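You operate a simulated robot arm through the tools that you are given. There is no shell and no other tool. Be economical: measure what you need, move in short steps, check, and stop when the job is done.

You are at the controls of a simulated robot arm. One attempt, no reset.

Task
Set the pump's vacuum to 50 kPa at the relief knob.
Fine: keep the green test button down to read the vacuum display, before you turn and after; shut the motor cabinet door.

The check looks at the end state, three seconds after you hand in, the way a careful person would. Anything else that was tipped, shoved, dropped, spilled or broken makes it a failure.

Robot
A 6-joint arm with a fingered hand on a trunk, on a base that drives. Base frame: it is fixed to the floor where the robot stands at the start and does not move with it; the origin is under the middle of the robot, x ahead of it, y to its left, z up. Lengths are in m, angles in degrees, forces in N, time in s.
With the tool pointing down near the work surface it reaches from about 0.24 to 0.5 m from the robot's upright axis, wherever it stands. Its first joint turns from -166.0 to 166.0 degrees. Places, roughly: black shim [0.5, -0.2, 0.2]; brake lever [0.5, -0.3, 0.7]; brake nut [0.4, -0.3, 0.7]; gold shim [0.8, -0.2, 0.2]; motor cabinet door [0.5, -0.2, 0.5]; motor foot knob [0.3, -0.4, 0.3]; pump test button [0.6, -0.3, 0.7]; relief knob [0.8, -0.2, 0.7]; silver shim [0.7, -0.2, 0.2]; vacuum display [0.7, -0.3, 0.8]. Payload 2.3 kg.
The tool frame sits at the grasp point between the pads (the TCP): z along the fingers, y along the line on which they close. The tips reach 0.022 m beyond it. Largest opening 0.112 m; the body of the gripper starts 0.06 m behind the TCP. The gripper is a hand of 3 fingers: y runs from the thumb to the fingers, the wrist lies at [0, 0, -0.218] in the tool frame, and closing takes about 1.5 s.
Orientation is that of the tool frame in the base frame, as [roll, pitch, yaw] about the fixed x, y, z axes, in that order (R = Rz(yaw) Ry(pitch) Rx(roll)). With the fingers straight down and closing along the base's y, the tool's x points along the base's -x, its y along +y and its z along -z.

Tools
- The arm moves only by the tool send_rows. Its argument "moves" is a list of rows, each a list of 7 numbers: the closure, from 0 (fully open) to 1 (shut), then the shift along the tool's x, y, z in m, then the turn, a rotation vector about the tool's x, y, z in degrees. In form: [[jaw, tx, ty, tz, rx, ry, rz], ...]. A call has 1 to 20 rows; each row is the pose to reach, as a shift and turn from the pose commanded when the call began, along the tool's axes at that moment. A row lasts 0.2 s, in which the tool goes at most 0.05 m and 8.6 degrees; a call with a longer step from one row to the next is refused whole, and so is a gripper value outside its range. A pose out of reach is approached as far as the arm can. The call stops where the force on the tool passes 90 N (or 10 N more than at its start, if that is more) or the arm is blocked; 0.2 s more then pass. Each finger travels about 0.072 m/s and halts on what it meets, pressing with about 28 N; the grip force reading is that of the motor and also rises with nothing between the fingers. The clock runs only during rows and for 0.2 s after the last one: add rows that repeat a pose to give the fingers time. It gives the time, the measured TCP pose, the force on the tool (base axes), the opening and the grip force at its end, in the units of the frame above (readings bear some noise), with the torque about the TCP (base axes, N m) and any sound that the robot's microphone picked up.
- Cameras (640 x 400 px; columns grow to the right, rows downward): "scene" is now at [0.0057, 0.1119, 1.3437]; the picture's right is [-0.41, -0.91, 0.00], its down [-0.73, 0.33, -0.60] and it looks along [0.55, -0.25, -0.80] (base axes); focal length 295 px, centre (320, 200). "wrist" rides on the gripper at [0.066, 0.003, -0.08] in the tool frame; the picture's right is [-0.05, 1.00, 0.00], its down [-0.77, -0.04, -0.64] and it looks along [-0.64, -0.03, 0.77] (tool axes); focal length 275 px, centre (320, 200). There is no depth. A picture from a camera that has moved, and an enlarged one, comes with that camera's place and axes in the base frame and with its lens.
- camera(camera): a new picture of that camera. No time passes.
- move_column(by): slides the trunk up (or, below 0, down) by that many m; the arm and the scene camera ride with it, the base frame stays. It gives what a move gives, with no picture.
- roll_base(legs): drives the robot by 1 to 6 legs, each [ahead, left, turn to the left] in m, m and degrees, along the robot's own axes; the way and the turn of a leg run together, so that a leg with both is an arc; at most 1.5 m and 180 degrees a leg. The arm and the cameras ride along, it lands a little off, and it stops where it bumps. It gives what a move gives.
- grasp_type(shape): the hand has 3 fingers and takes this shape, open, in about a second: jaw (thumb against the fingers, like two jaws); tri (thumb and two fingers); tip (a fingertip pinch); poke (one finger out to press); point (the index stretched); flat (the hand flat); cup (the hand cupped); fist (a fist). The gripper value then closes the fingers along that shape, each until it touches; the sizes above hold for jaw. It gives what a move gives, with no picture.
- turn_head(pan, tilt): turns the head with the scene camera to pan (to the left, within 155 degrees either way) and tilt (down, from -29 to 69), counted from straight ahead of the robot. It gives what a move gives.
- inspect(camera, box): a new picture of the part [left, top, right, bottom] of that camera's present view, enlarged. No time passes.
- hand_in(): hands the job in; it is judged then, once.

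Work in short steps. Places have to be worked out from the pictures, the camera data and where the tool is seen: move nearer, look again, correct. Check each grasp and each placing, and mend what went wrong. You have 120 turns and 98 pictures in all, those below and enlarged ones among them. Open the gripper and draw the arm clear of the work before you hand the job in, unless the task says otherwise; then end with one line.

The tools are called after ">>>" as name(argument=value, ...) on one line, values as JSON. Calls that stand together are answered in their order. send_rows: Moves the arm, as the interface text tells. Its arguments: {"type":"object","properties":{"moves":{"type":"array","items":{"type":"array","items":{"type":"number"}}}},"required":["moves"]} The other tools are called the same way: move_column (by) slides the trunk up or down; grasp_type (shape) gives the hand a shape; roll_base (legs) drives the base; turn_head (pan, tilt) turns the head that bears the scene camera; camera (camera) takes a picture; inspect (camera, box) takes an enlarged picture of a part of a camera's view; hand_in () hands the job in.

At the start:

```text
t: 0.0
eef_pos: [0.2808, -0.0733, 0.9092]
tool_rot: [180.0, 0.0, -180.0]
ft_force: [-0.6, -0.2, -0.4]
ft_torque: [-0.02, 0.02, 0.03]
opening: 0.1116
grip_force: 0.0
shape: jaw
trunk travel left (down, up): [-0.275, 0.315]
robot x, y, heading: [-0.0019, -0.0018, 0.0]
head pan, tilt: [-24.3, 53.2]
```

scene: 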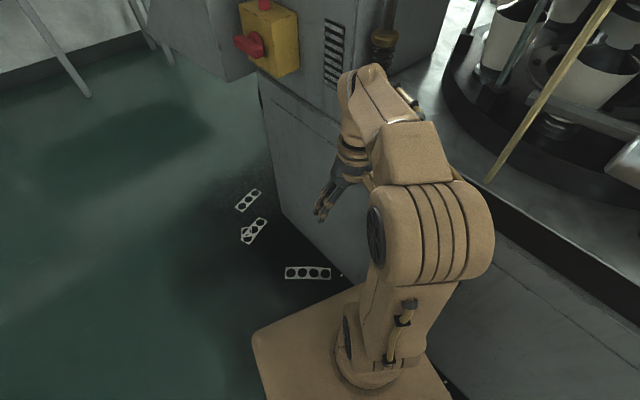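
wrist: 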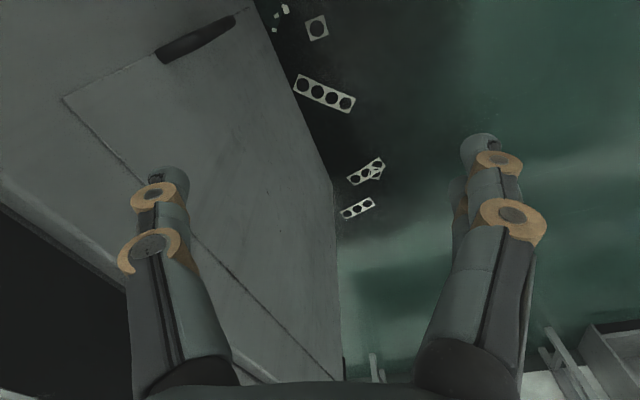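

The view shows the cabinet to the right front. I'll tilt the head up to see the panel.

>>> turn_head(pan=-30, tilt=35)

>>> camera(camera="scene")

```text
t: 0.8
eef_pos: [0.28, -0.0744, 0.9098]
tool_rot: [180.0, 0.0, 180.0]
ft_force: [-0.4, 0.1, 0.5]
ft_torque: [-0.01, 0.02, 0.02]
opening: 0.1122
grip_force: 0.0
shape: jaw
trunk travel left (down, up): [-0.275, 0.315]
robot x, y, heading: [-0.0, 0.0004, -0.0]
head pan, tilt: [-30.0, 35.0]
```

```text
95 pictures are left
camera scene: at [0.0146, 0.0983, 1.3696], right [-0.5, -0.87, 0.0], down [-0.5, 0.29, -0.82], along [0.71, -0.41, -0.57], focal length 295 px, centre (320, 200)
```

scene: 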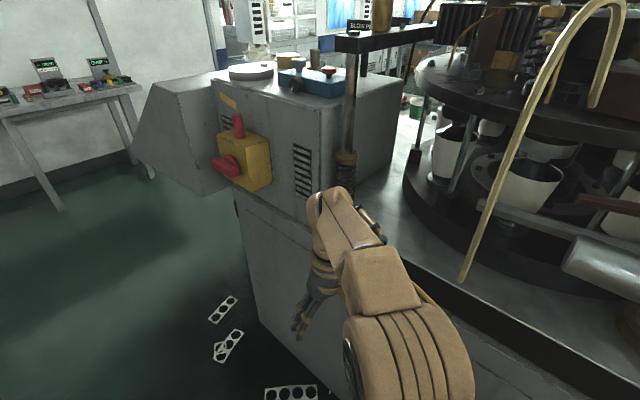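

The places are near the yellow box and the cabinet; I enlarge that.

>>> inspect(camera="scene", box=[130, 30, 420, 210])

>>> inspect(camera="scene", box=[200, 150, 440, 300])

```text
2.21 times, centred on (275, 120) of scene
camera zoom: at [0.0146, 0.0983, 1.3696], right [-0.5, -0.87, 0.0], down [-0.5, 0.29, -0.82], along [0.71, -0.41, -0.57], focal length 652 px, centre (419, 377)
```

zoom: 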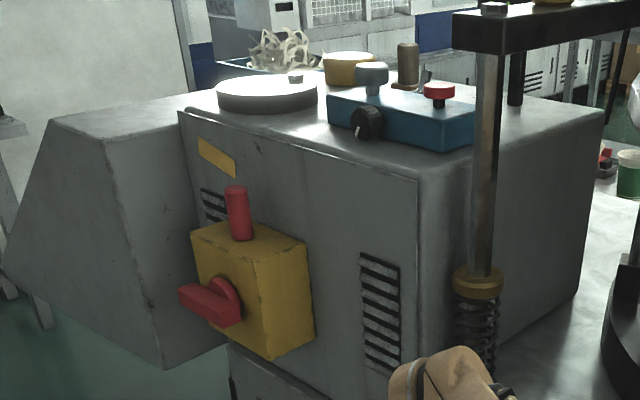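

```text
2.67 times, centred on (320, 225) of scene
camera zoom: at [0.0146, 0.0983, 1.3696], right [-0.5, -0.87, 0.0], down [-0.5, 0.29, -0.82], along [0.71, -0.41, -0.57], focal length 788 px, centre (320, 133)
```

zoom: 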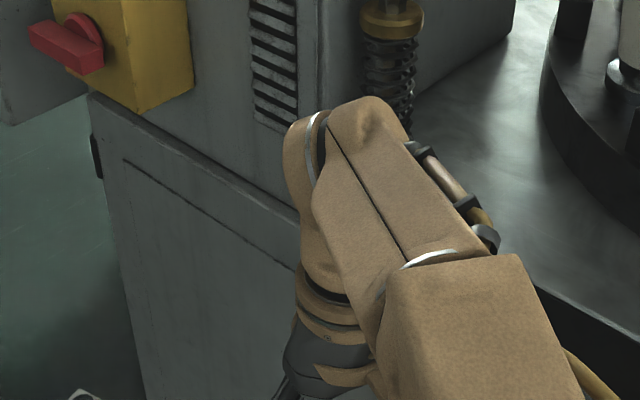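

The arm hides the likely panel region. I swing the hand to the left to clear the view.

>>> send_rows(moves=[[0, 0, 0.05, 0, 0, 0, 0], [0, 0, 0.1, 0, 0, 0, 0], [0, 0, 0.15, 0, 0, 0, 0], [0, 0, 0.2, 0, 0, 0, 0], [0, 0.02, 0.25, 0, 0, 0, 0], [0, 0.04, 0.3, 0, 0, 0, 0], [0, 0.06, 0.35, 0, 0, 0, 0]])

>>> turn_head(pan=-35, tilt=45)

>>> camera(camera="scene")

```text
refused: row 5 steps farther than a row can; nothing moved
```

```text
t: 1.5
eef_pos: [0.2802, -0.0746, 0.9097]
tool_rot: [-180.0, 0.0, 179.9]
ft_force: [-0.3, 0.2, 0.7]
ft_torque: [0.0, -0.03, -0.01]
opening: 0.1117
grip_force: 0.1
shape: jaw
trunk travel left (down, up): [-0.275, 0.315]
robot x, y, heading: [0.0016, 0.0012, 0.2]
head pan, tilt: [-35.0, 45.0]
```

```text
92 pictures are left
camera scene: at [0.005, 0.0957, 1.3549], right [-0.57, -0.82, 0.0], down [-0.58, 0.41, -0.71], along [0.58, -0.41, -0.71], focal length 295 px, centre (320, 200)
```

scene: 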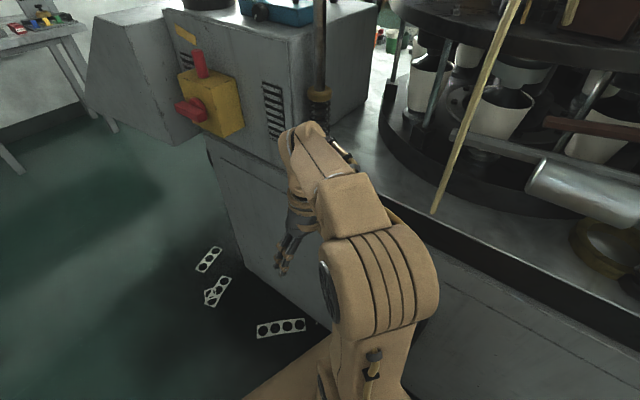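

The move was refused for one oversized step; I repeat it with smaller steps.

>>> send_rows(moves=[[0, 0, 0.045, 0, 0, 0, 0], [0, 0, 0.09, 0, 0, 0, 0], [0, 0.0, 0.135, 0, 0, 0, 0], [0, 0, 0.18, 0, 0, 0, 0], [0, 0.02, 0.22, 0, 0, 0, 0], [0, 0.04, 0.26, 0, 0, 0, 0], [0, 0.06, 0.3, 0, 0, 0, 0], [0, 0.08, 0.34, 0, 0, 0, 0]])

>>> camera(camera="scene")

```text
t: 3.3
eef_pos: [0.1987, 0.2649, 0.907]
tool_rot: [-179.9, 0.0, -180.0]
ft_force: [-0.1, 0.0, -0.8]
ft_torque: [0.01, 0.01, -0.03]
opening: 0.112
grip_force: 0.0
shape: jaw
trunk travel left (down, up): [-0.275, 0.315]
robot x, y, heading: [-0.0011, -0.0005, -0.1]
head pan, tilt: [-35.0, 45.0]
```

```text
91 pictures are left
camera scene: at [0.0048, 0.0962, 1.3548], right [-0.57, -0.82, 0.0], down [-0.58, 0.41, -0.71], along [0.58, -0.41, -0.71], focal length 295 px, centre (320, 200)
```

scene: 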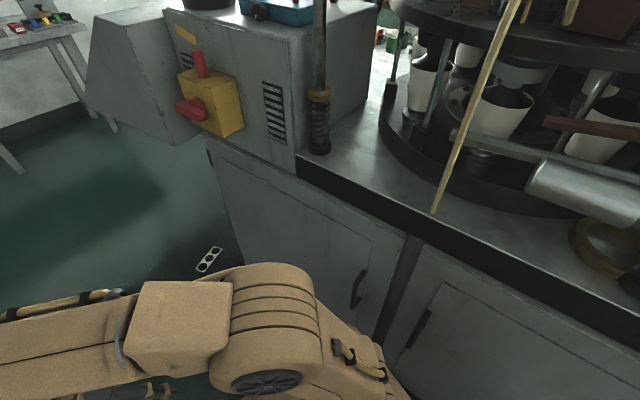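

No display or green button seen yet. I look with less tilt and enlarge the top of the cabinet and the surroundings.

>>> turn_head(pan=-35, tilt=25)

>>> camera(camera="scene")

>>> inspect(camera="scene", box=[120, 60, 420, 250])

```text
t: 4.2
eef_pos: [0.1993, 0.2634, 0.9084]
tool_rot: [180.0, 0.0, -180.0]
ft_force: [-0.4, -1.3, 0.4]
ft_torque: [-0.02, -0.03, 0.01]
opening: 0.112
grip_force: 0.1
shape: jaw
trunk travel left (down, up): [-0.275, 0.315]
robot x, y, heading: [0.0021, -0.0016, 0.2]
head pan, tilt: [-35.0, 25.0]
```

```text
90 pictures are left
camera scene: at [0.0138, 0.0895, 1.3853], right [-0.57, -0.82, 0.0], down [-0.35, 0.24, -0.91], along [0.74, -0.52, -0.42], focal length 295 px, centre (320, 200)
```

scene: 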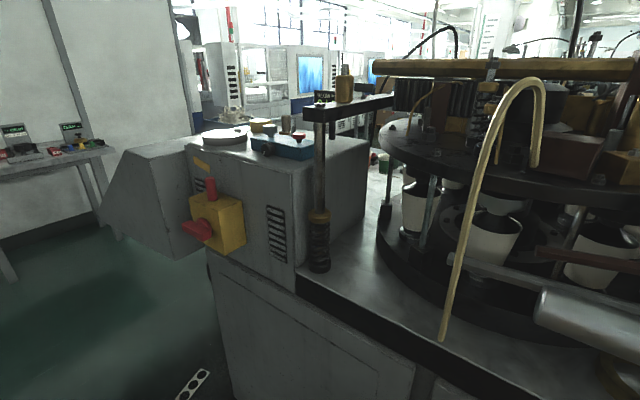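

```text
2.11 times, centred on (270, 155) of scene
camera zoom: at [0.0138, 0.0895, 1.3853], right [-0.57, -0.82, 0.0], down [-0.35, 0.24, -0.91], along [0.74, -0.52, -0.42], focal length 622 px, centre (425, 295)
```

zoom: 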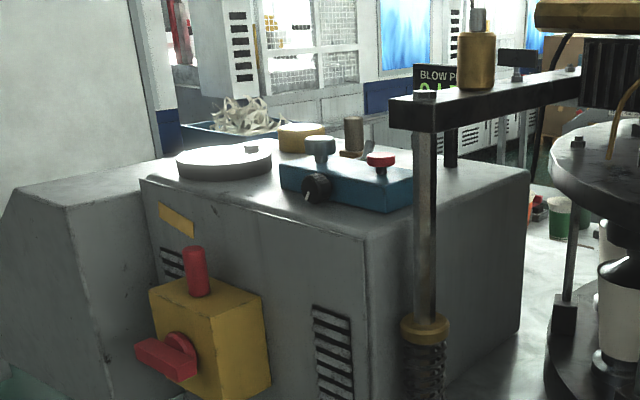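

I see a "BLOW PR…" display on the beam, and two small displays on the left table. I enlarge both.

>>> inspect(camera="scene", box=[0, 100, 130, 180])

>>> inspect(camera="scene", box=[220, 50, 400, 170])

>>> turn_head(pan=-75, tilt=40)

>>> camera(camera="scene")

>>> turn_head(pan=20, tilt=25)

>>> camera(camera="scene")

```text
4.92 times, centred on (65, 140) of scene
camera zoom: at [0.0138, 0.0895, 1.3853], right [-0.57, -0.82, 0.0], down [-0.35, 0.24, -0.91], along [0.74, -0.52, -0.42], focal length 1454 px, centre (1575, 495)
```

zoom: 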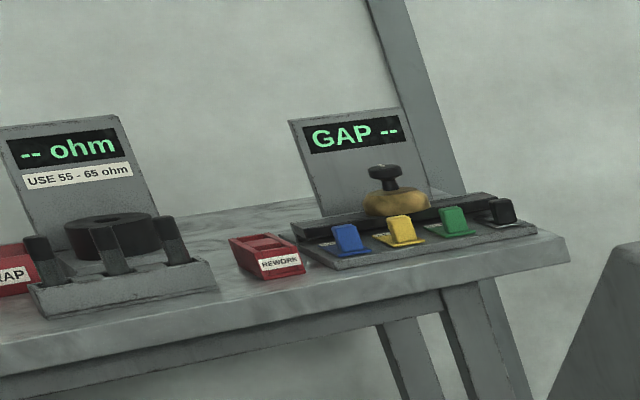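

```text
3.33 times, centred on (310, 110) of scene
camera zoom: at [0.0138, 0.0895, 1.3853], right [-0.57, -0.82, 0.0], down [-0.35, 0.24, -0.91], along [0.74, -0.52, -0.42], focal length 985 px, centre (353, 500)
```

zoom: 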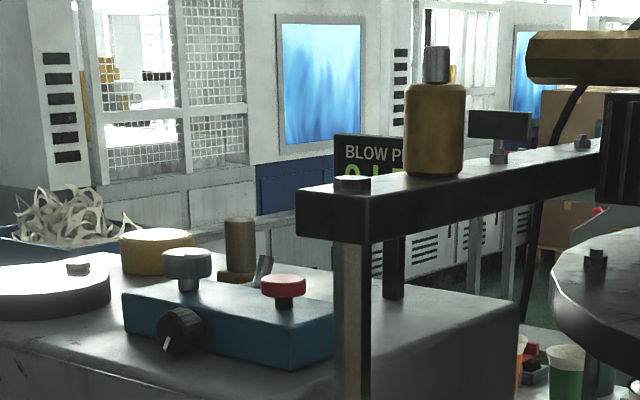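

```text
t: 5.2
eef_pos: [0.1989, 0.2633, 0.9082]
tool_rot: [-180.0, 0.1, -180.0]
ft_force: [-0.7, -0.2, 0.0]
ft_torque: [0.0, -0.02, 0.01]
opening: 0.1119
grip_force: 0.1
shape: jaw
trunk travel left (down, up): [-0.275, 0.315]
robot x, y, heading: [0.0023, -0.0009, -0.0]
head pan, tilt: [-75.0, 40.0]
```

```text
86 pictures are left
camera scene: at [-0.0396, 0.0603, 1.3621], right [-0.97, -0.26, 0.0], down [-0.17, 0.62, -0.77], along [0.2, -0.74, -0.64], focal length 295 px, centre (320, 200)
```

scene: 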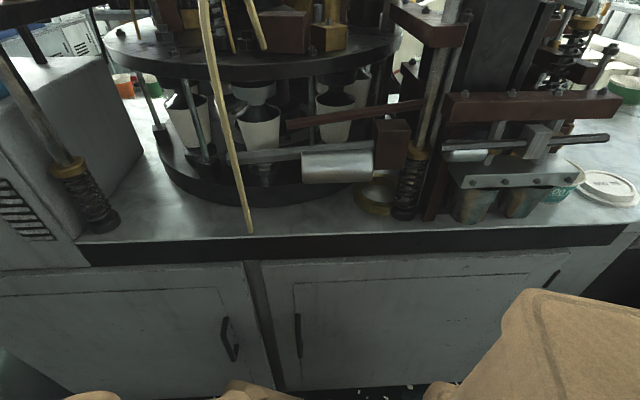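

```text
t: 6.9
eef_pos: [0.198, 0.264, 0.9072]
tool_rot: [180.0, 0.0, 179.9]
ft_force: [0.4, -0.3, -0.4]
ft_torque: [-0.01, 0.0, -0.01]
opening: 0.112
grip_force: 0.0
shape: jaw
trunk travel left (down, up): [-0.275, 0.315]
robot x, y, heading: [-0.001, -0.0011, 0.1]
head pan, tilt: [20.0, 25.0]
```

```text
85 pictures are left
camera scene: at [0.0249, 0.1738, 1.3854], right [0.34, -0.94, 0.0], down [-0.4, -0.14, -0.91], along [0.85, 0.31, -0.42], focal length 295 px, centre (320, 200)
```

scene: 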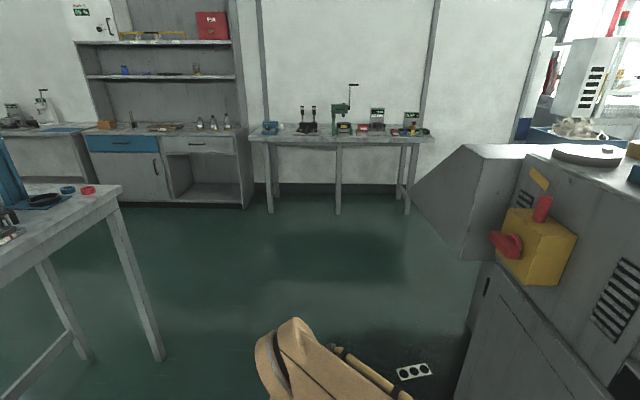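

I keep surveying: left, behind-left, and behind-right.

>>> turn_head(pan=80, tilt=25)

>>> camera(camera="scene")

>>> turn_head(pan=150, tilt=25)

>>> camera(camera="scene")

>>> turn_head(pan=-130, tilt=25)

>>> camera(camera="scene")

>>> turn_head(pan=-75, tilt=10)

>>> camera(camera="scene")

```text
t: 8.2
eef_pos: [0.1986, 0.2634, 0.9072]
tool_rot: [-180.0, 0.0, 180.0]
ft_force: [0.2, -1.3, -0.8]
ft_torque: [0.02, -0.04, -0.01]
opening: 0.1119
grip_force: 0.1
shape: jaw
trunk travel left (down, up): [-0.275, 0.315]
robot x, y, heading: [-0.0037, 0.0023, -0.1]
head pan, tilt: [80.0, 25.0]
```

```text
84 pictures are left
camera scene: at [-0.0456, 0.2331, 1.3854], right [0.98, -0.17, 0.0], down [-0.07, -0.42, -0.91], along [0.16, 0.89, -0.42], focal length 295 px, centre (320, 200)
```

scene: 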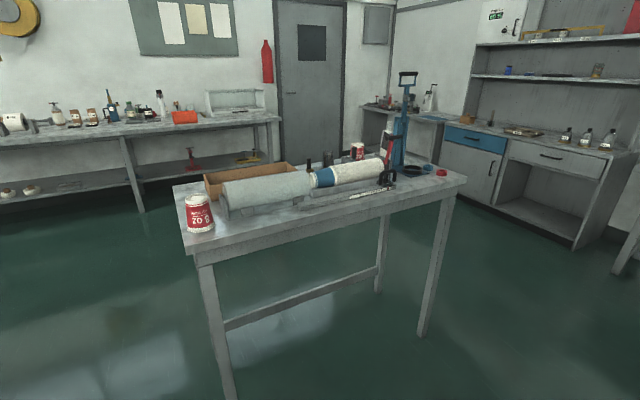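

```text
t: 9.7
eef_pos: [0.1992, 0.2637, 0.9073]
tool_rot: [179.9, 0.0, -179.9]
ft_force: [-0.8, -0.2, 0.1]
ft_torque: [-0.06, 0.0, 0.0]
opening: 0.1121
grip_force: 0.0
shape: jaw
trunk travel left (down, up): [-0.275, 0.315]
robot x, y, heading: [0.0007, 0.001, -0.0]
head pan, tilt: [150.0, 25.0]
```

```text
83 pictures are left
camera scene: at [-0.1414, 0.1885, 1.3854], right [0.5, 0.87, 0.0], down [0.37, -0.21, -0.91], along [-0.78, 0.45, -0.42], focal length 295 px, centre (320, 200)
```

scene: 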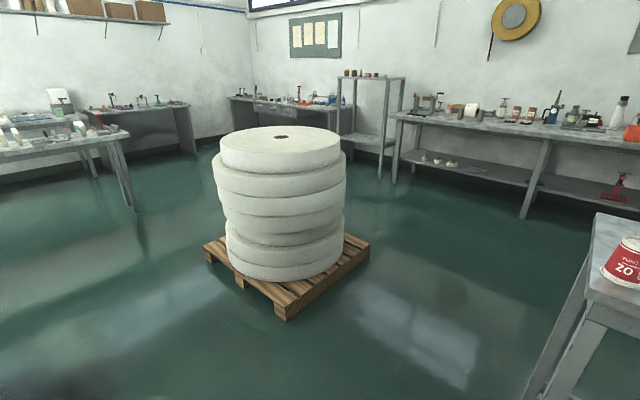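

```text
t: 13.5
eef_pos: [0.1992, 0.264, 0.9089]
tool_rot: [-180.0, 0.0, -180.0]
ft_force: [0.1, 0.4, 0.8]
ft_torque: [0.01, 0.01, 0.01]
opening: 0.1119
grip_force: 0.0
shape: jaw
trunk travel left (down, up): [-0.275, 0.315]
robot x, y, heading: [-0.0024, -0.0027, -0.0]
head pan, tilt: [-130.0, 25.0]
```

```text
82 pictures are left
camera scene: at [-0.1209, 0.0718, 1.3854], right [-0.77, 0.64, 0.0], down [0.27, 0.32, -0.91], along [-0.58, -0.69, -0.42], focal length 295 px, centre (320, 200)
```

scene: 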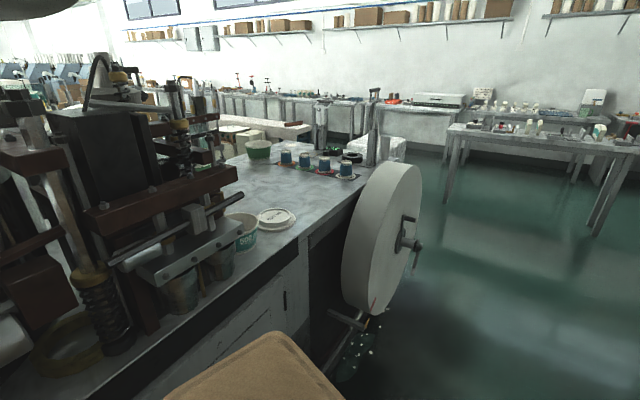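

```text
t: 14.8
eef_pos: [0.1986, 0.2634, 0.9074]
tool_rot: [180.0, 0.1, -180.0]
ft_force: [-0.5, -0.3, 0.8]
ft_torque: [0.02, -0.04, 0.0]
opening: 0.1117
grip_force: 0.0
shape: jaw
trunk travel left (down, up): [-0.275, 0.315]
robot x, y, heading: [0.0023, 0.0025, -0.2]
head pan, tilt: [-75.0, 10.0]
```

```text
81 pictures are left
camera scene: at [-0.0377, 0.0525, 1.4098], right [-0.97, -0.26, 0.0], down [-0.04, 0.17, -0.98], along [0.25, -0.95, -0.17], focal length 295 px, centre (320, 200)
```

scene: 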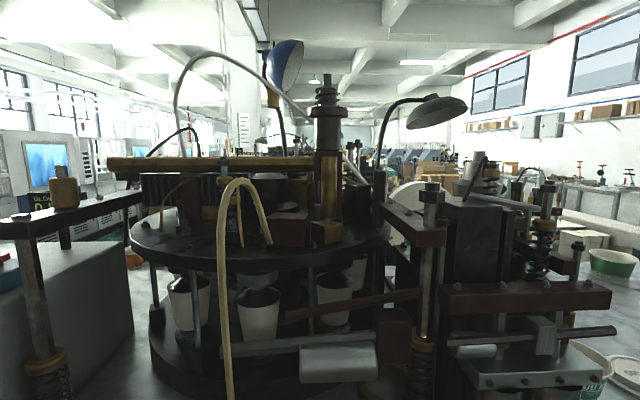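

This is a cup machine; the listed places (z 0.2–0.8, y −0.2…−0.4) fit the inside of the cabinet, behind the door with the handle at about (0.30,−0.245,0.54). I look closely at the door.

>>> turn_head(pan=-50, tilt=58)

>>> camera(camera="scene")

>>> inspect(camera="scene", box=[120, 60, 480, 290])

```text
t: 15.9
eef_pos: [0.1984, 0.2635, 0.9077]
tool_rot: [180.0, 0.0, 180.0]
ft_force: [-0.7, 0.4, 0.0]
ft_torque: [0.0, 0.0, -0.02]
opening: 0.112
grip_force: 0.0
shape: jaw
trunk travel left (down, up): [-0.275, 0.315]
robot x, y, heading: [-0.0027, -0.0006, 0.1]
head pan, tilt: [-50.0, 58.0]
```

```text
80 pictures are left
camera scene: at [-0.0174, 0.0895, 1.3378], right [-0.77, -0.64, 0.0], down [-0.54, 0.65, -0.53], along [0.34, -0.41, -0.85], focal length 295 px, centre (320, 200)
```

scene: 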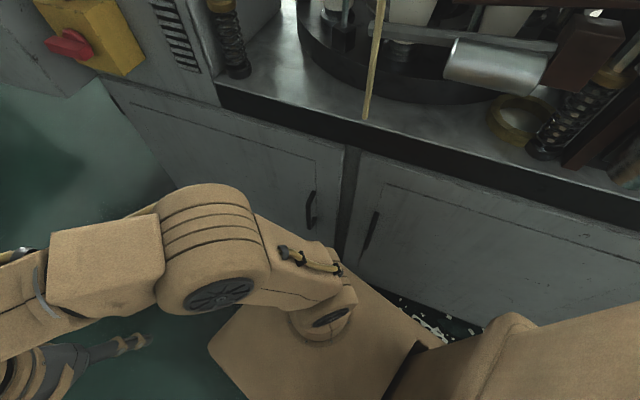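

```text
1.74 times, centred on (300, 175) of scene
camera zoom: at [-0.0174, 0.0895, 1.3378], right [-0.77, -0.64, 0.0], down [-0.54, 0.65, -0.53], along [0.34, -0.41, -0.85], focal length 514 px, centre (355, 244)
```

zoom: 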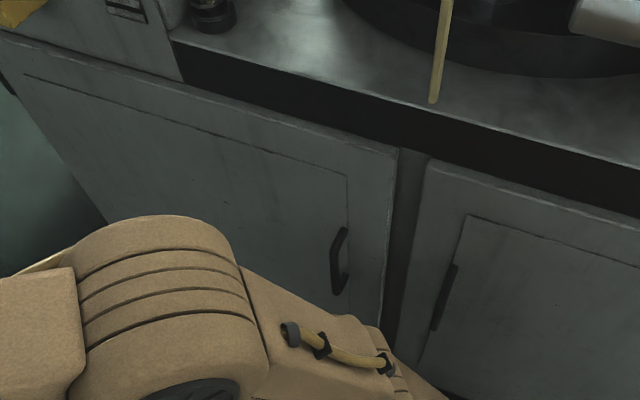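

The door looks like a slab with the handle on its near (right) side and the hinge far left at about (0.89,−0.06). I back the robot off from the cabinet and turn it toward the handle.

>>> roll_base(legs=[[-0.05, 0.3, 0], [0, 0, -57]])

>>> turn_head(pan=5, tilt=45)

>>> camera(camera="scene")

```text
t: 20.5
eef_pos: [0.2804, 0.2712, 0.9073]
tool_rot: [-180.0, 0.0, 122.7]
ft_force: [-0.4, -0.1, 1.0]
ft_torque: [0.01, 0.03, -0.01]
opening: 0.1119
grip_force: 0.0
shape: jaw
trunk travel left (down, up): [-0.275, 0.315]
robot x, y, heading: [-0.045, 0.2958, -57.3]
head pan, tilt: [-50.0, 58.0]
```

```text
t: 21.7
eef_pos: [0.2796, 0.2719, 0.9075]
tool_rot: [-180.0, 0.0, 122.8]
ft_force: [0.4, 0.1, -1.0]
ft_torque: [-0.03, -0.03, 0.0]
opening: 0.1116
grip_force: 0.0
shape: jaw
trunk travel left (down, up): [-0.275, 0.315]
robot x, y, heading: [-0.0521, 0.2943, -57.3]
head pan, tilt: [5.0, 45.0]
```

```text
78 pictures are left
camera scene: at [0.0849, 0.3609, 1.3548], right [-0.79, -0.61, 0.0], down [-0.43, 0.56, -0.71], along [0.43, -0.56, -0.71], focal length 295 px, centre (320, 200)
```

scene: 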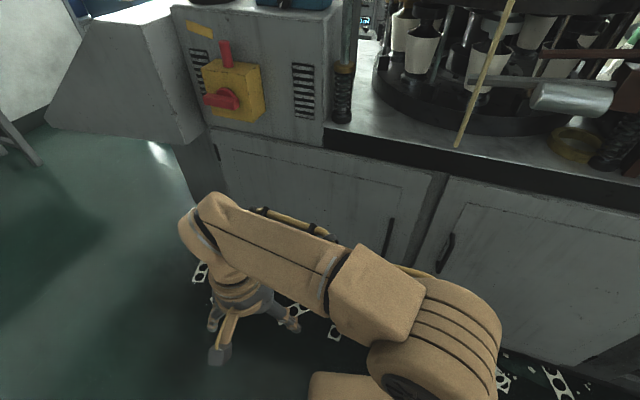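

Handle confirmed near (0.28–0.30,−0.24,0.5), face tilted about 20°. I turn the hand horizontal, in front of the robot.

>>> send_rows(moves=[[0, -0.02, -0.024, 0, 0, -8, 0], [0, -0.04, -0.048, 0, 0, -16, 0], [0, -0.06, -0.072, 0, 0, -24, 0], [0, -0.08, -0.096, 0, 0, -32, 0], [0, -0.1, -0.12, 0, 0, -40, 0], [0, -0.12, -0.144, 0, 0, -48, 0], [0, -0.14, -0.168, 0, 0, -56, 0], [0, -0.16, -0.192, 0, 0, -64, 0], [0, -0.18, -0.216, 0, 0, -72, 0], [0, -0.19, -0.24, 0, 0, -80, 0], [0, -0.2, -0.26, 0, 0, -88, 0], [0, -0.2, -0.26, 0, 0, -90, 0]])

>>> move_column(by=-0.25)

>>> camera(camera="scene")

>>> camera(camera="wrist")

```text
t: 24.3
eef_pos: [0.2601, -0.0106, 0.9698]
tool_rot: [-179.7, 88.9, 121.9]
ft_force: [0.3, -0.9, -0.1]
ft_torque: [-0.01, -0.01, -0.01]
opening: 0.112
grip_force: 0.0
shape: jaw
out of reach, approached as far as the arm can: row 7, 8, 9, 10, 11, 12
trunk travel left (down, up): [-0.275, 0.315]
robot x, y, heading: [-0.0484, 0.2975, -57.4]
head pan, tilt: [5.0, 45.0]
```

```text
t: 26.9
eef_pos: [0.2595, -0.0108, 0.7194]
tool_rot: [-178.7, 88.8, 122.9]
ft_force: [-0.3, -0.7, 0.6]
ft_torque: [-0.03, -0.02, 0.02]
opening: 0.1118
grip_force: 0.0
shape: jaw
trunk travel left (down, up): [-0.025, 0.565]
robot x, y, heading: [-0.046, 0.2962, -57.1]
head pan, tilt: [5.0, 45.0]
```

```text
77 pictures are left
camera scene: at [0.0849, 0.3609, 1.1049], right [-0.79, -0.61, 0.0], down [-0.43, 0.56, -0.71], along [0.43, -0.56, -0.71], focal length 295 px, centre (320, 200)
```

scene: 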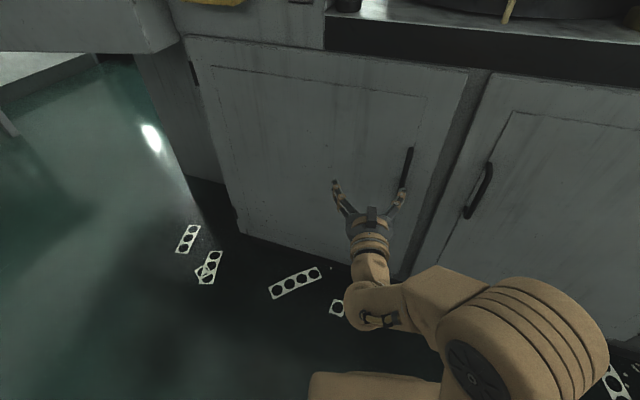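

```text
76 pictures are left
camera wrist: at [0.2178, 0.0612, 0.6559], right [0.85, 0.53, 0.05], down [-0.36, 0.51, 0.78], along [0.39, -0.68, 0.62], focal length 275 px, centre (320, 200)
```

wrist: 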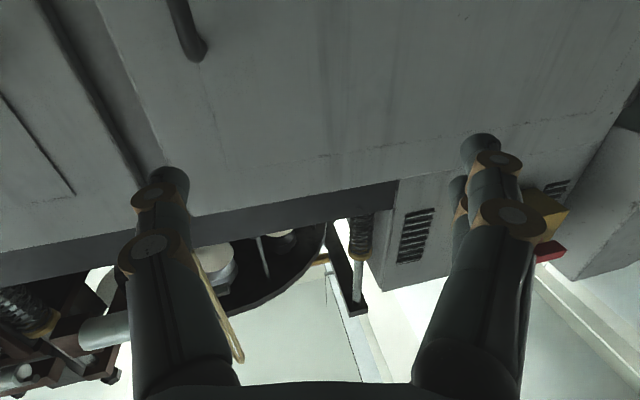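

Combining wrist and scene, the handle bar runs from about z 0.60 to 0.70 at (0.26,−0.205). I move to a pre-grasp about 7 cm off it, turned to face the door squarely.

>>> send_rows(moves=[[0, 0.015, -0.02, 0.02, 3, 0, 0], [0, 0.03, -0.04, 0.035, 6, 0, 0], [0, 0.045, -0.06, 0.055, 9, 0, 0], [0, 0.06, -0.08, 0.075, 12, 0, 0], [0, 0.07, -0.09, 0.095, 13, 0, 0], [0, 0.07, -0.09, 0.095, 13, 0, 0]])

>>> camera(camera="scene")

>>> camera(camera="wrist")

```text
t: 28.3
eef_pos: [0.2672, -0.1207, 0.671]
tool_rot: [-168.1, 88.7, 120.3]
ft_force: [1.1, 0.6, -0.2]
ft_torque: [0.0, 0.0, -0.02]
opening: 0.1118
grip_force: 0.1
shape: jaw
out of reach, approached as far as the arm can: row 1, 2, 3, 4, 5, 6
trunk travel left (down, up): [-0.025, 0.565]
robot x, y, heading: [-0.05, 0.2984, -57.3]
head pan, tilt: [5.0, 45.0]
```

```text
75 pictures are left
camera scene: at [0.0849, 0.3608, 1.1048], right [-0.79, -0.61, 0.0], down [-0.43, 0.56, -0.71], along [0.43, -0.56, -0.71], focal length 295 px, centre (320, 200)
```

scene: 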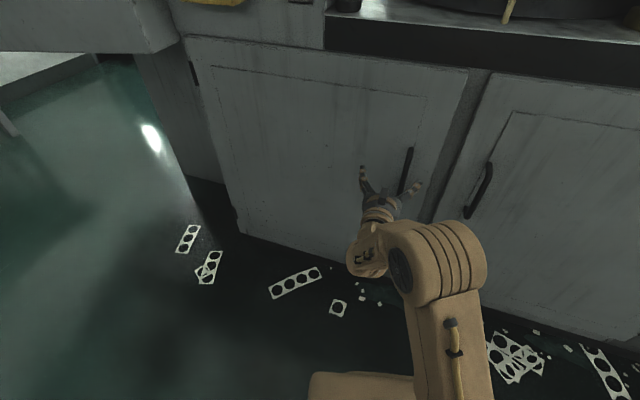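

```text
74 pictures are left
camera wrist: at [0.243, -0.0418, 0.6073], right [0.95, 0.31, 0.04], down [-0.23, 0.58, 0.79], along [0.22, -0.75, 0.62], focal length 275 px, centre (320, 200)
```

wrist: 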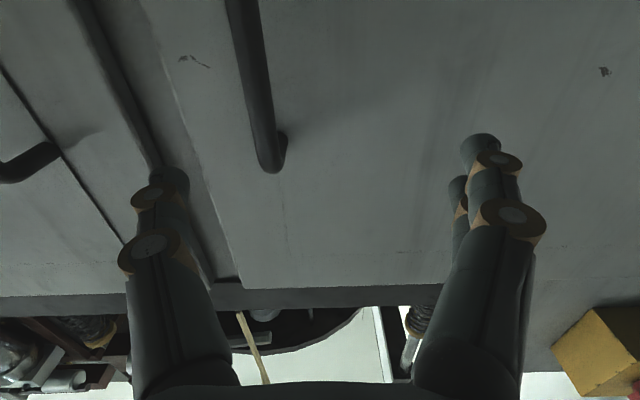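

The bar is ~8 cm ahead and 3.6 cm to the thumb side. The arm is near its limit, so I lower the trunk and drive the base sideways and ahead.

>>> move_column(by=-0.022)

>>> roll_base(legs=[[0, -0.05, 0], [0.05, 0, 0]])

>>> camera(camera="wrist")

>>> inspect(camera="scene", box=[300, 90, 540, 240])

```text
t: 29.0
eef_pos: [0.2665, -0.1219, 0.6489]
tool_rot: [-167.9, 88.5, 120.7]
ft_force: [-1.4, -0.1, 0.0]
ft_torque: [0.02, 0.0, 0.0]
opening: 0.112
grip_force: 0.1
shape: jaw
trunk travel left (down, up): [-0.003, 0.587]
robot x, y, heading: [-0.0513, 0.2955, -57.4]
head pan, tilt: [5.0, 45.0]
```

```text
t: 30.4
eef_pos: [0.2524, -0.1899, 0.6486]
tool_rot: [-167.9, 88.6, 120.7]
ft_force: [-0.3, -0.2, -0.6]
ft_torque: [0.03, 0.02, 0.0]
opening: 0.112
grip_force: 0.0
shape: jaw
trunk travel left (down, up): [-0.003, 0.587]
robot x, y, heading: [-0.0636, 0.2282, -57.4]
head pan, tilt: [5.0, 45.0]
```

```text
73 pictures are left
camera wrist: at [0.2279, -0.1101, 0.5854], right [0.95, 0.31, 0.04], down [-0.23, 0.58, 0.79], along [0.22, -0.76, 0.62], focal length 275 px, centre (320, 200)
```

wrist: 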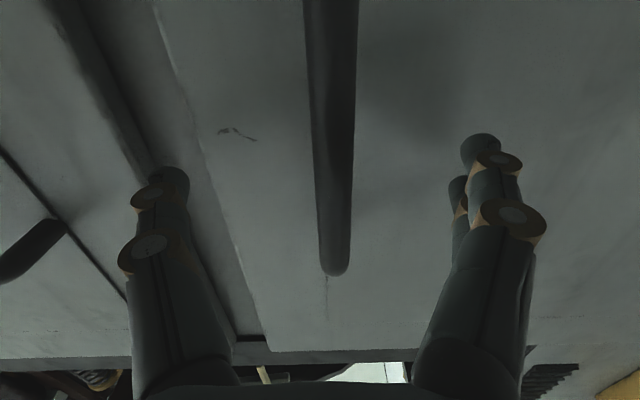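

```text
2.67 times, centred on (420, 165) of scene
camera zoom: at [0.0701, 0.2923, 1.0828], right [-0.79, -0.61, 0.0], down [-0.43, 0.56, -0.71], along [0.43, -0.56, -0.71], focal length 788 px, centre (53, 293)
```

zoom: 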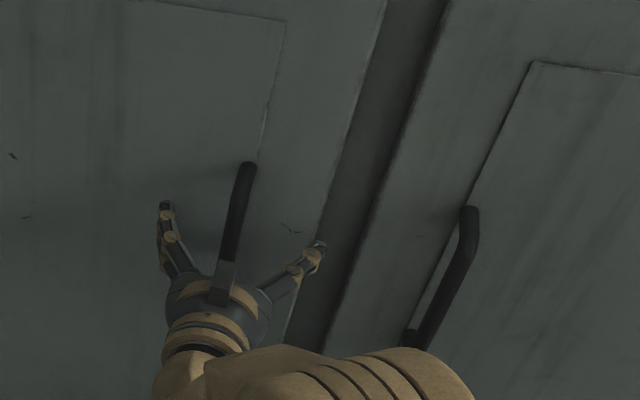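

The bar is centred, about 1 cm ahead of the TCP. I nudge ahead and close.

>>> send_rows(moves=[[0, 0, 0, 0.012, 0, 0, 0], [0.3, 0, 0, 0.012, 0, 0, 0], [0.6, 0, 0, 0.012, 0, 0, 0], [1, 0, 0, 0.012, 0, 0, 0], [1, 0, 0, 0.012, 0, 0, 0], [1, 0, 0, 0.012, 0, 0, 0], [1, 0, 0, 0.012, 0, 0, 0], [1, 0, 0, 0.012, 0, 0, 0], [1, 0, 0, 0.012, 0, 0, 0]])

>>> camera(camera="wrist")

```text
t: 32.4
eef_pos: [0.2566, -0.2005, 0.6483]
tool_rot: [-166.3, 88.6, 122.1]
ft_force: [5.6, 0.2, 0.6]
ft_torque: [-0.03, -0.03, -0.06]
opening: 0.0
grip_force: 28.2
shape: jaw
trunk travel left (down, up): [-0.003, 0.587]
robot x, y, heading: [-0.0632, 0.2296, -57.3]
head pan, tilt: [5.0, 45.0]
```

```text
71 pictures are left
camera wrist: at [0.2329, -0.1216, 0.5853], right [0.95, 0.31, 0.04], down [-0.22, 0.57, 0.79], along [0.22, -0.76, 0.62], focal length 275 px, centre (320, 200)
```

wrist: 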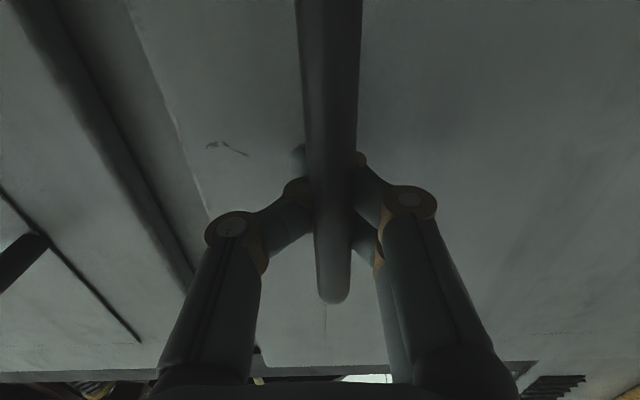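

The fingers have wrapped behind the bar. I pull the door by driving back along its normal, a short way first.

>>> roll_base(legs=[[-0.08, 0.012, 0]])

>>> camera(camera="scene")

```text
t: 33.5
eef_pos: [0.2323, -0.1249, 0.6482]
tool_rot: [-141.5, 88.4, 147.7]
ft_force: [72.9, 6.6, 10.3]
ft_torque: [0.16, -0.22, -1.05]
opening: 0.0
grip_force: 27.8
shape: jaw
trunk travel left (down, up): [-0.003, 0.587]
robot x, y, heading: [-0.1, 0.3038, -57.5]
head pan, tilt: [5.0, 45.0]
```

```text
70 pictures are left
camera scene: at [0.0458, 0.368, 1.0816], right [-0.79, -0.61, 0.01], down [-0.44, 0.56, -0.7], along [0.43, -0.56, -0.71], focal length 295 px, centre (320, 200)
```

scene: 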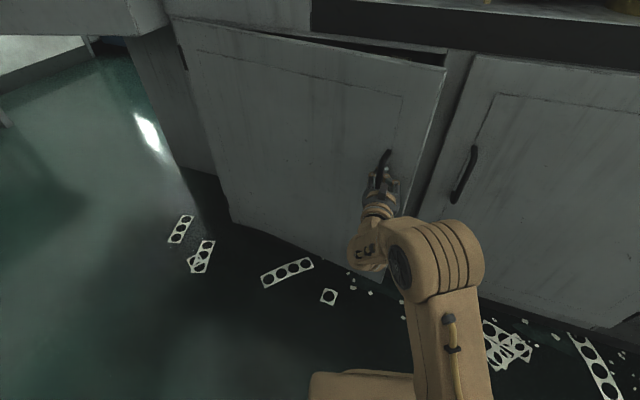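

The door is opening (some side load toward the hinge). I follow the arc: mostly +y, a little +x.

>>> roll_base(legs=[[-0.04, 0.05, 0], [-0.05, 0.045, 0]])

>>> camera(camera="scene")

```text
t: 35.1
eef_pos: [0.259, 0.0025, 0.6507]
tool_rot: [-157.7, 88.7, 131.6]
ft_force: [-1.0, 0.2, 0.2]
ft_torque: [0.0, -0.01, 0.01]
opening: 0.0
grip_force: 28.2
shape: jaw
trunk travel left (down, up): [-0.003, 0.587]
robot x, y, heading: [-0.0655, 0.4305, -57.3]
head pan, tilt: [5.0, 45.0]
```

```text
69 pictures are left
camera scene: at [0.0686, 0.4941, 1.0828], right [-0.79, -0.61, 0.0], down [-0.43, 0.56, -0.71], along [0.43, -0.56, -0.71], focal length 295 px, centre (320, 200)
```

scene: 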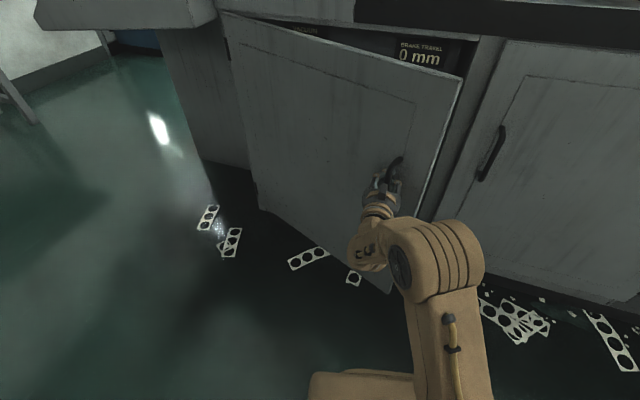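

Inside there's a "BRAKE TRAVEL 0 mm" display – this is the right cabinet. I release the handle and back off along the hand, then plan to sweep the door wider from its inner side.

>>> send_rows(moves=[[0.5, 0, 0, 0, 0, 0, 0], [0, 0, 0, 0, 0, 0, 0], [0, 0, 0, 0, 0, 0, 0], [0, 0, 0, 0, 0, 0, 0], [0, 0, 0, 0, 0, 0, 0], [0, 0, 0, 0, 0, 0, 0], [0, 0, 0, 0, 0, 0, 0], [0, 0, 0, 0, 0, 0, 0]])

>>> roll_base(legs=[[-0.12, 0, 0]])

>>> camera(camera="scene")

```text
t: 36.9
eef_pos: [0.2594, 0.0021, 0.6505]
tool_rot: [-157.5, 88.7, 131.6]
ft_force: [0.1, -0.4, 0.4]
ft_torque: [0.03, 0.02, 0.0]
opening: 0.112
grip_force: 0.0
shape: jaw
trunk travel left (down, up): [-0.003, 0.587]
robot x, y, heading: [-0.0648, 0.4289, -57.0]
head pan, tilt: [5.0, 45.0]
```

```text
t: 38.1
eef_pos: [0.1949, 0.1031, 0.6505]
tool_rot: [-157.7, 88.7, 131.6]
ft_force: [0.0, 0.8, -0.6]
ft_torque: [-0.02, -0.02, -0.03]
opening: 0.1116
grip_force: 0.0
shape: jaw
trunk travel left (down, up): [-0.003, 0.587]
robot x, y, heading: [-0.1319, 0.5294, -57.2]
head pan, tilt: [5.0, 45.0]
```

```text
68 pictures are left
camera scene: at [0.0046, 0.5934, 1.0828], right [-0.79, -0.61, 0.0], down [-0.43, 0.56, -0.71], along [0.43, -0.56, -0.71], focal length 295 px, centre (320, 200)
```

scene: 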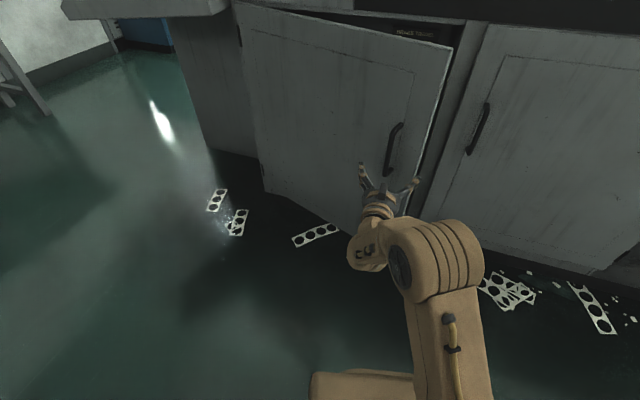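

The door stays open ~18–20°. I close the fingers, turn the robot left and go around so that the hand can enter behind the door's free edge at about (0.17,−0.03).

>>> send_rows(moves=[[0.5, 0, 0, 0, 0, 0, 0], [1, 0, 0, 0, 0, 0, 0], [1, 0, 0, 0, 0, 0, 0], [1, 0, 0, 0, 0, 0, 0], [1, 0, 0, 0, 0, 0, 0], [1, 0, 0, 0, 0, 0, 0], [1, 0, 0, 0, 0, 0, 0]])

>>> roll_base(legs=[[0, 0, 45], [-0.25, 0, 0], [0, -0.5, 0]])

>>> turn_head(pan=-15, tilt=40)

>>> camera(camera="scene")

```text
t: 39.7
eef_pos: [0.1948, 0.1017, 0.6501]
tool_rot: [-157.6, 88.8, 131.5]
ft_force: [-0.3, -0.2, -0.4]
ft_torque: [-0.02, 0.0, 0.0]
opening: 0.0002
grip_force: 27.7
shape: jaw
trunk travel left (down, up): [-0.003, 0.587]
robot x, y, heading: [-0.1301, 0.5318, -57.2]
head pan, tilt: [5.0, 45.0]
```

```text
t: 46.1
eef_pos: [0.0557, 0.025, 0.6502]
tool_rot: [-157.5, 88.8, 176.9]
ft_force: [0.0, 0.0, -0.7]
ft_torque: [0.0, -0.01, 0.01]
opening: 0.0
grip_force: 28.1
shape: jaw
trunk travel left (down, up): [-0.003, 0.587]
robot x, y, heading: [-0.4783, 0.0981, -12.0]
head pan, tilt: [5.0, 45.0]
```

```text
t: 47.0
eef_pos: [0.0549, 0.0259, 0.6504]
tool_rot: [-157.8, 88.7, 176.7]
ft_force: [-0.2, 0.2, 0.9]
ft_torque: [0.02, 0.04, 0.03]
opening: 0.0
grip_force: 27.5
shape: jaw
trunk travel left (down, up): [-0.003, 0.587]
robot x, y, heading: [-0.4784, 0.094, -12.0]
head pan, tilt: [-15.0, 40.0]
```

```text
67 pictures are left
camera scene: at [-0.4328, 0.2102, 1.0901], right [-0.45, -0.89, 0.0], down [-0.57, 0.29, -0.77], along [0.68, -0.35, -0.64], focal length 295 px, centre (320, 200)
```

scene: 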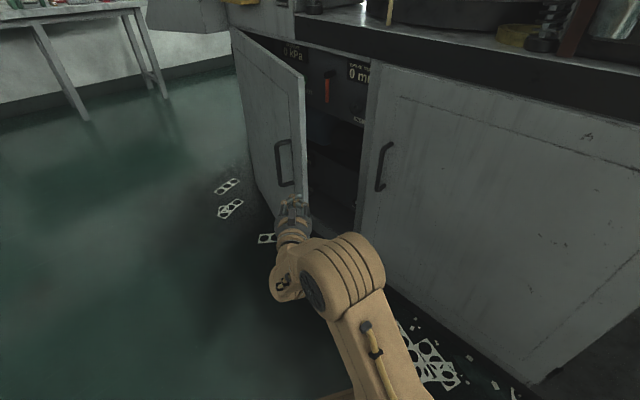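

The opening is visible, and a "0 kPa" display inside at upper left. I shift right and then ahead so the hand passes behind the door's edge.

>>> roll_base(legs=[[0, -0.13, 0], [0.16, 0, 0]])

>>> camera(camera="scene")

```text
t: 49.2
eef_pos: [0.1797, -0.1347, 0.6505]
tool_rot: [-157.7, 88.7, 176.5]
ft_force: [-0.8, -0.4, 0.2]
ft_torque: [0.02, -0.05, 0.01]
opening: 0.0
grip_force: 27.9
shape: jaw
trunk travel left (down, up): [-0.003, 0.587]
robot x, y, heading: [-0.3558, -0.0615, -12.4]
head pan, tilt: [-15.0, 40.0]
```

```text
66 pictures are left
camera scene: at [-0.3077, 0.0521, 1.0901], right [-0.46, -0.89, 0.0], down [-0.57, 0.29, -0.77], along [0.68, -0.35, -0.64], focal length 295 px, centre (320, 200)
```

scene: 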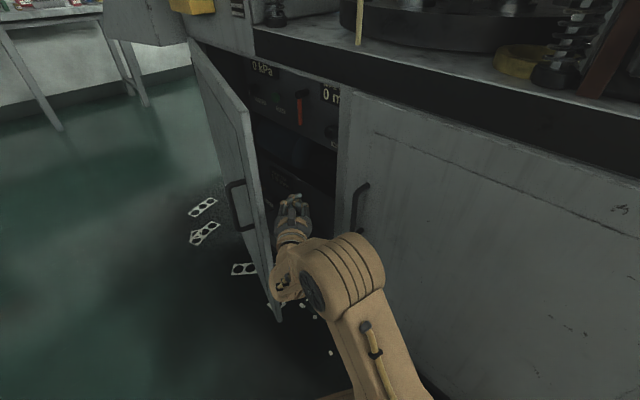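

The hand is now behind the door edge. I drive left with a little ahead to sweep the door open.

>>> roll_base(legs=[[0.03, 0.2, 0], [0.12, 0.2, 0]])

>>> camera(camera="scene")

```text
t: 52.2
eef_pos: [0.4096, 0.2228, 0.6506]
tool_rot: [-157.9, 88.7, 176.3]
ft_force: [-0.3, -0.2, 0.7]
ft_torque: [-0.03, -0.02, -0.04]
opening: 0.0
grip_force: 27.6
shape: jaw
trunk travel left (down, up): [-0.003, 0.587]
robot x, y, heading: [-0.1223, 0.2976, -12.3]
head pan, tilt: [-15.0, 40.0]
```

```text
65 pictures are left
camera scene: at [-0.0769, 0.4093, 1.0901], right [-0.46, -0.89, 0.0], down [-0.57, 0.29, -0.77], along [0.68, -0.35, -0.64], focal length 295 px, centre (320, 200)
```

scene: 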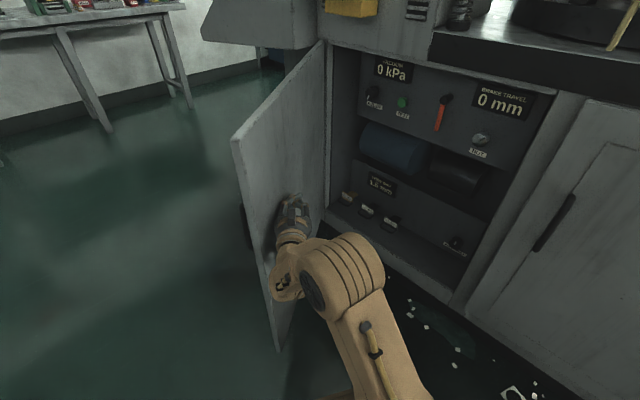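

The cabinet is open: "VACUUM 0 kPa", relief knob, green TEST button, brake lever and nut are visible. I push the door further and enlarge the panel.

>>> roll_base(legs=[[0.2, 0.15, 0]])

>>> camera(camera="scene")

>>> inspect(camera="scene", box=[300, 40, 560, 203])

```text
t: 54.0
eef_pos: [0.6392, 0.3282, 0.6501]
tool_rot: [-157.8, 88.6, 176.4]
ft_force: [-0.1, 0.3, -0.5]
ft_torque: [-0.01, 0.0, 0.01]
opening: 0.0
grip_force: 27.8
shape: jaw
trunk travel left (down, up): [-0.003, 0.587]
robot x, y, heading: [0.1078, 0.4025, -12.4]
head pan, tilt: [-15.0, 40.0]
```

```text
64 pictures are left
camera scene: at [0.152, 0.5146, 1.0901], right [-0.46, -0.89, 0.0], down [-0.57, 0.29, -0.77], along [0.68, -0.35, -0.64], focal length 295 px, centre (320, 200)
```

scene: 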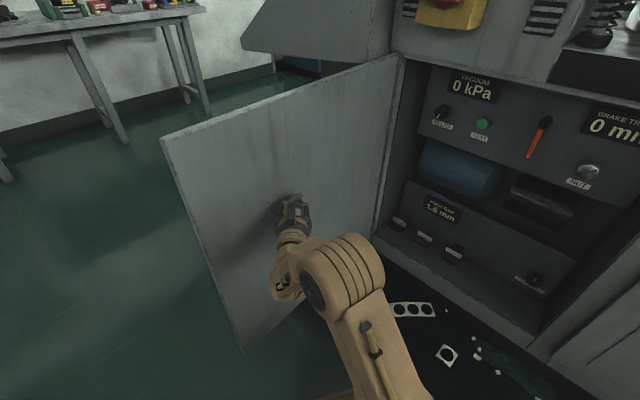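

```text
2.45 times, centred on (430, 122) of scene
camera zoom: at [0.152, 0.5146, 1.0901], right [-0.46, -0.89, 0.0], down [-0.57, 0.29, -0.77], along [0.68, -0.35, -0.64], focal length 725 px, centre (50, 393)
```

zoom: 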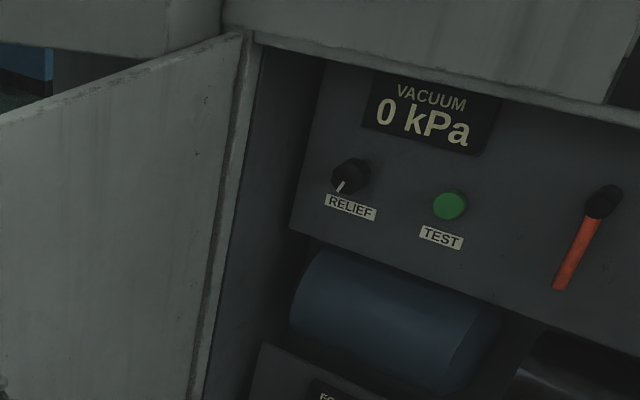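

Button ≈ (0.64,−0.26,0.717), knob ≈ (0.78,−0.23,0.705). I push the door farther so the robot can stand in front of the panel.

>>> roll_base(legs=[[0.15, 0.05, 0], [0.2, 0.03, 0]])

>>> camera(camera="scene")

```text
t: 55.4
eef_pos: [0.7637, 0.3328, 0.649]
tool_rot: [-179.8, 88.4, 152.4]
ft_force: [-46.0, -5.4, 9.0]
ft_torque: [0.16, -0.27, 0.51]
opening: 0.0002
grip_force: 27.6
shape: jaw
trunk travel left (down, up): [-0.003, 0.587]
robot x, y, heading: [0.2398, 0.4152, -12.4]
head pan, tilt: [-15.0, 40.0]
stopped in leg 1: the force on the tool passed its limit at 112 N (the readings are from after the stop); the commanded pose is now the measured one
```

```text
62 pictures are left
camera scene: at [0.2807, 0.5288, 1.0906], right [-0.46, -0.89, 0.0], down [-0.56, 0.3, -0.77], along [0.68, -0.35, -0.64], focal length 295 px, centre (320, 200)
```

scene: 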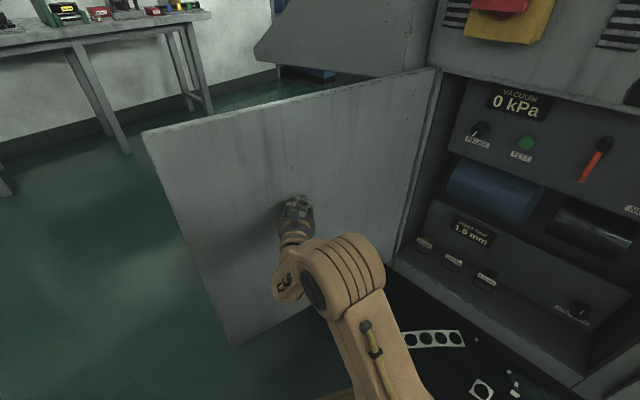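

The door is at its stop (~107°). I ease off it, turn to face the panel, and raise the trunk to button height.

>>> roll_base(legs=[[-0.08, 0, 0], [0, 0, -56.5]])

>>> move_column(by=0.07)

>>> grasp_type(shape="poke")

>>> turn_head(pan=20, tilt=30)

>>> camera(camera="scene")

>>> camera(camera="wrist")

```text
t: 59.0
eef_pos: [0.3822, -0.0523, 0.6445]
tool_rot: [-168.4, 88.0, 107.2]
ft_force: [-0.3, 0.3, -0.3]
ft_torque: [-0.02, 0.0, 0.0]
opening: 0.0
grip_force: 28.6
shape: jaw
trunk travel left (down, up): [-0.003, 0.587]
robot x, y, heading: [0.1636, 0.4349, -69.2]
head pan, tilt: [-15.0, 40.0]
```

```text
t: 60.1
eef_pos: [0.3835, -0.0534, 0.7147]
tool_rot: [-168.3, 88.0, 107.2]
ft_force: [0.6, 0.8, 0.2]
ft_torque: [-0.02, 0.0, -0.01]
opening: 0.0
grip_force: 27.8
shape: jaw
trunk travel left (down, up): [-0.073, 0.517]
robot x, y, heading: [0.1677, 0.4323, -69.8]
head pan, tilt: [-15.0, 40.0]
```

```text
t: 61.0
eef_pos: [0.3833, -0.0525, 0.7157]
tool_rot: [-168.4, 88.1, 107.2]
ft_force: [-0.6, 0.3, 0.3]
ft_torque: [0.01, -0.01, -0.03]
opening: 0.0
grip_force: 0.0
shape: poke
trunk travel left (down, up): [-0.073, 0.517]
robot x, y, heading: [0.1713, 0.4361, -69.6]
head pan, tilt: [-15.0, 40.0]
```

```text
t: 62.0
eef_pos: [0.3825, -0.053, 0.7145]
tool_rot: [-168.4, 88.0, 107.2]
ft_force: [0.0, 0.0, 0.2]
ft_torque: [0.01, 0.03, 0.0]
opening: 0.0001
grip_force: 0.0
shape: poke
trunk travel left (down, up): [-0.073, 0.517]
robot x, y, heading: [0.1659, 0.4348, -69.2]
head pan, tilt: [20.0, 30.0]
```

```text
61 pictures are left
camera scene: at [0.3332, 0.4722, 1.1754], right [-0.76, -0.65, 0.0], down [-0.32, 0.38, -0.87], along [0.56, -0.66, -0.5], focal length 295 px, centre (320, 200)
```

scene: 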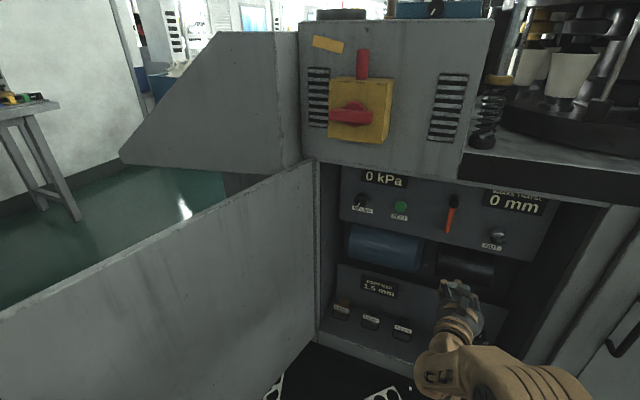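

```text
60 pictures are left
camera wrist: at [0.3775, 0.0307, 0.6521], right [0.99, 0.1, 0.04], down [-0.09, 0.6, 0.79], along [0.05, -0.79, 0.61], focal length 275 px, centre (320, 200)
```

wrist: 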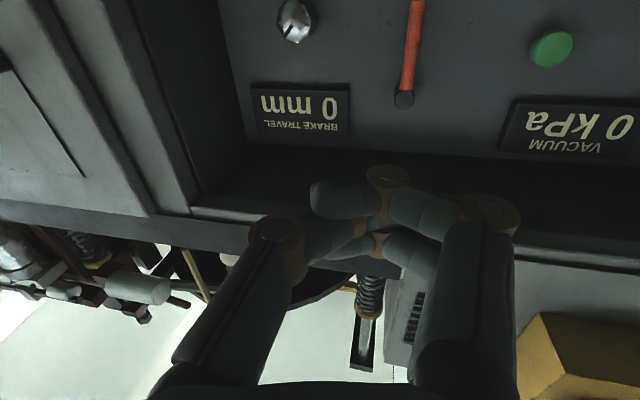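

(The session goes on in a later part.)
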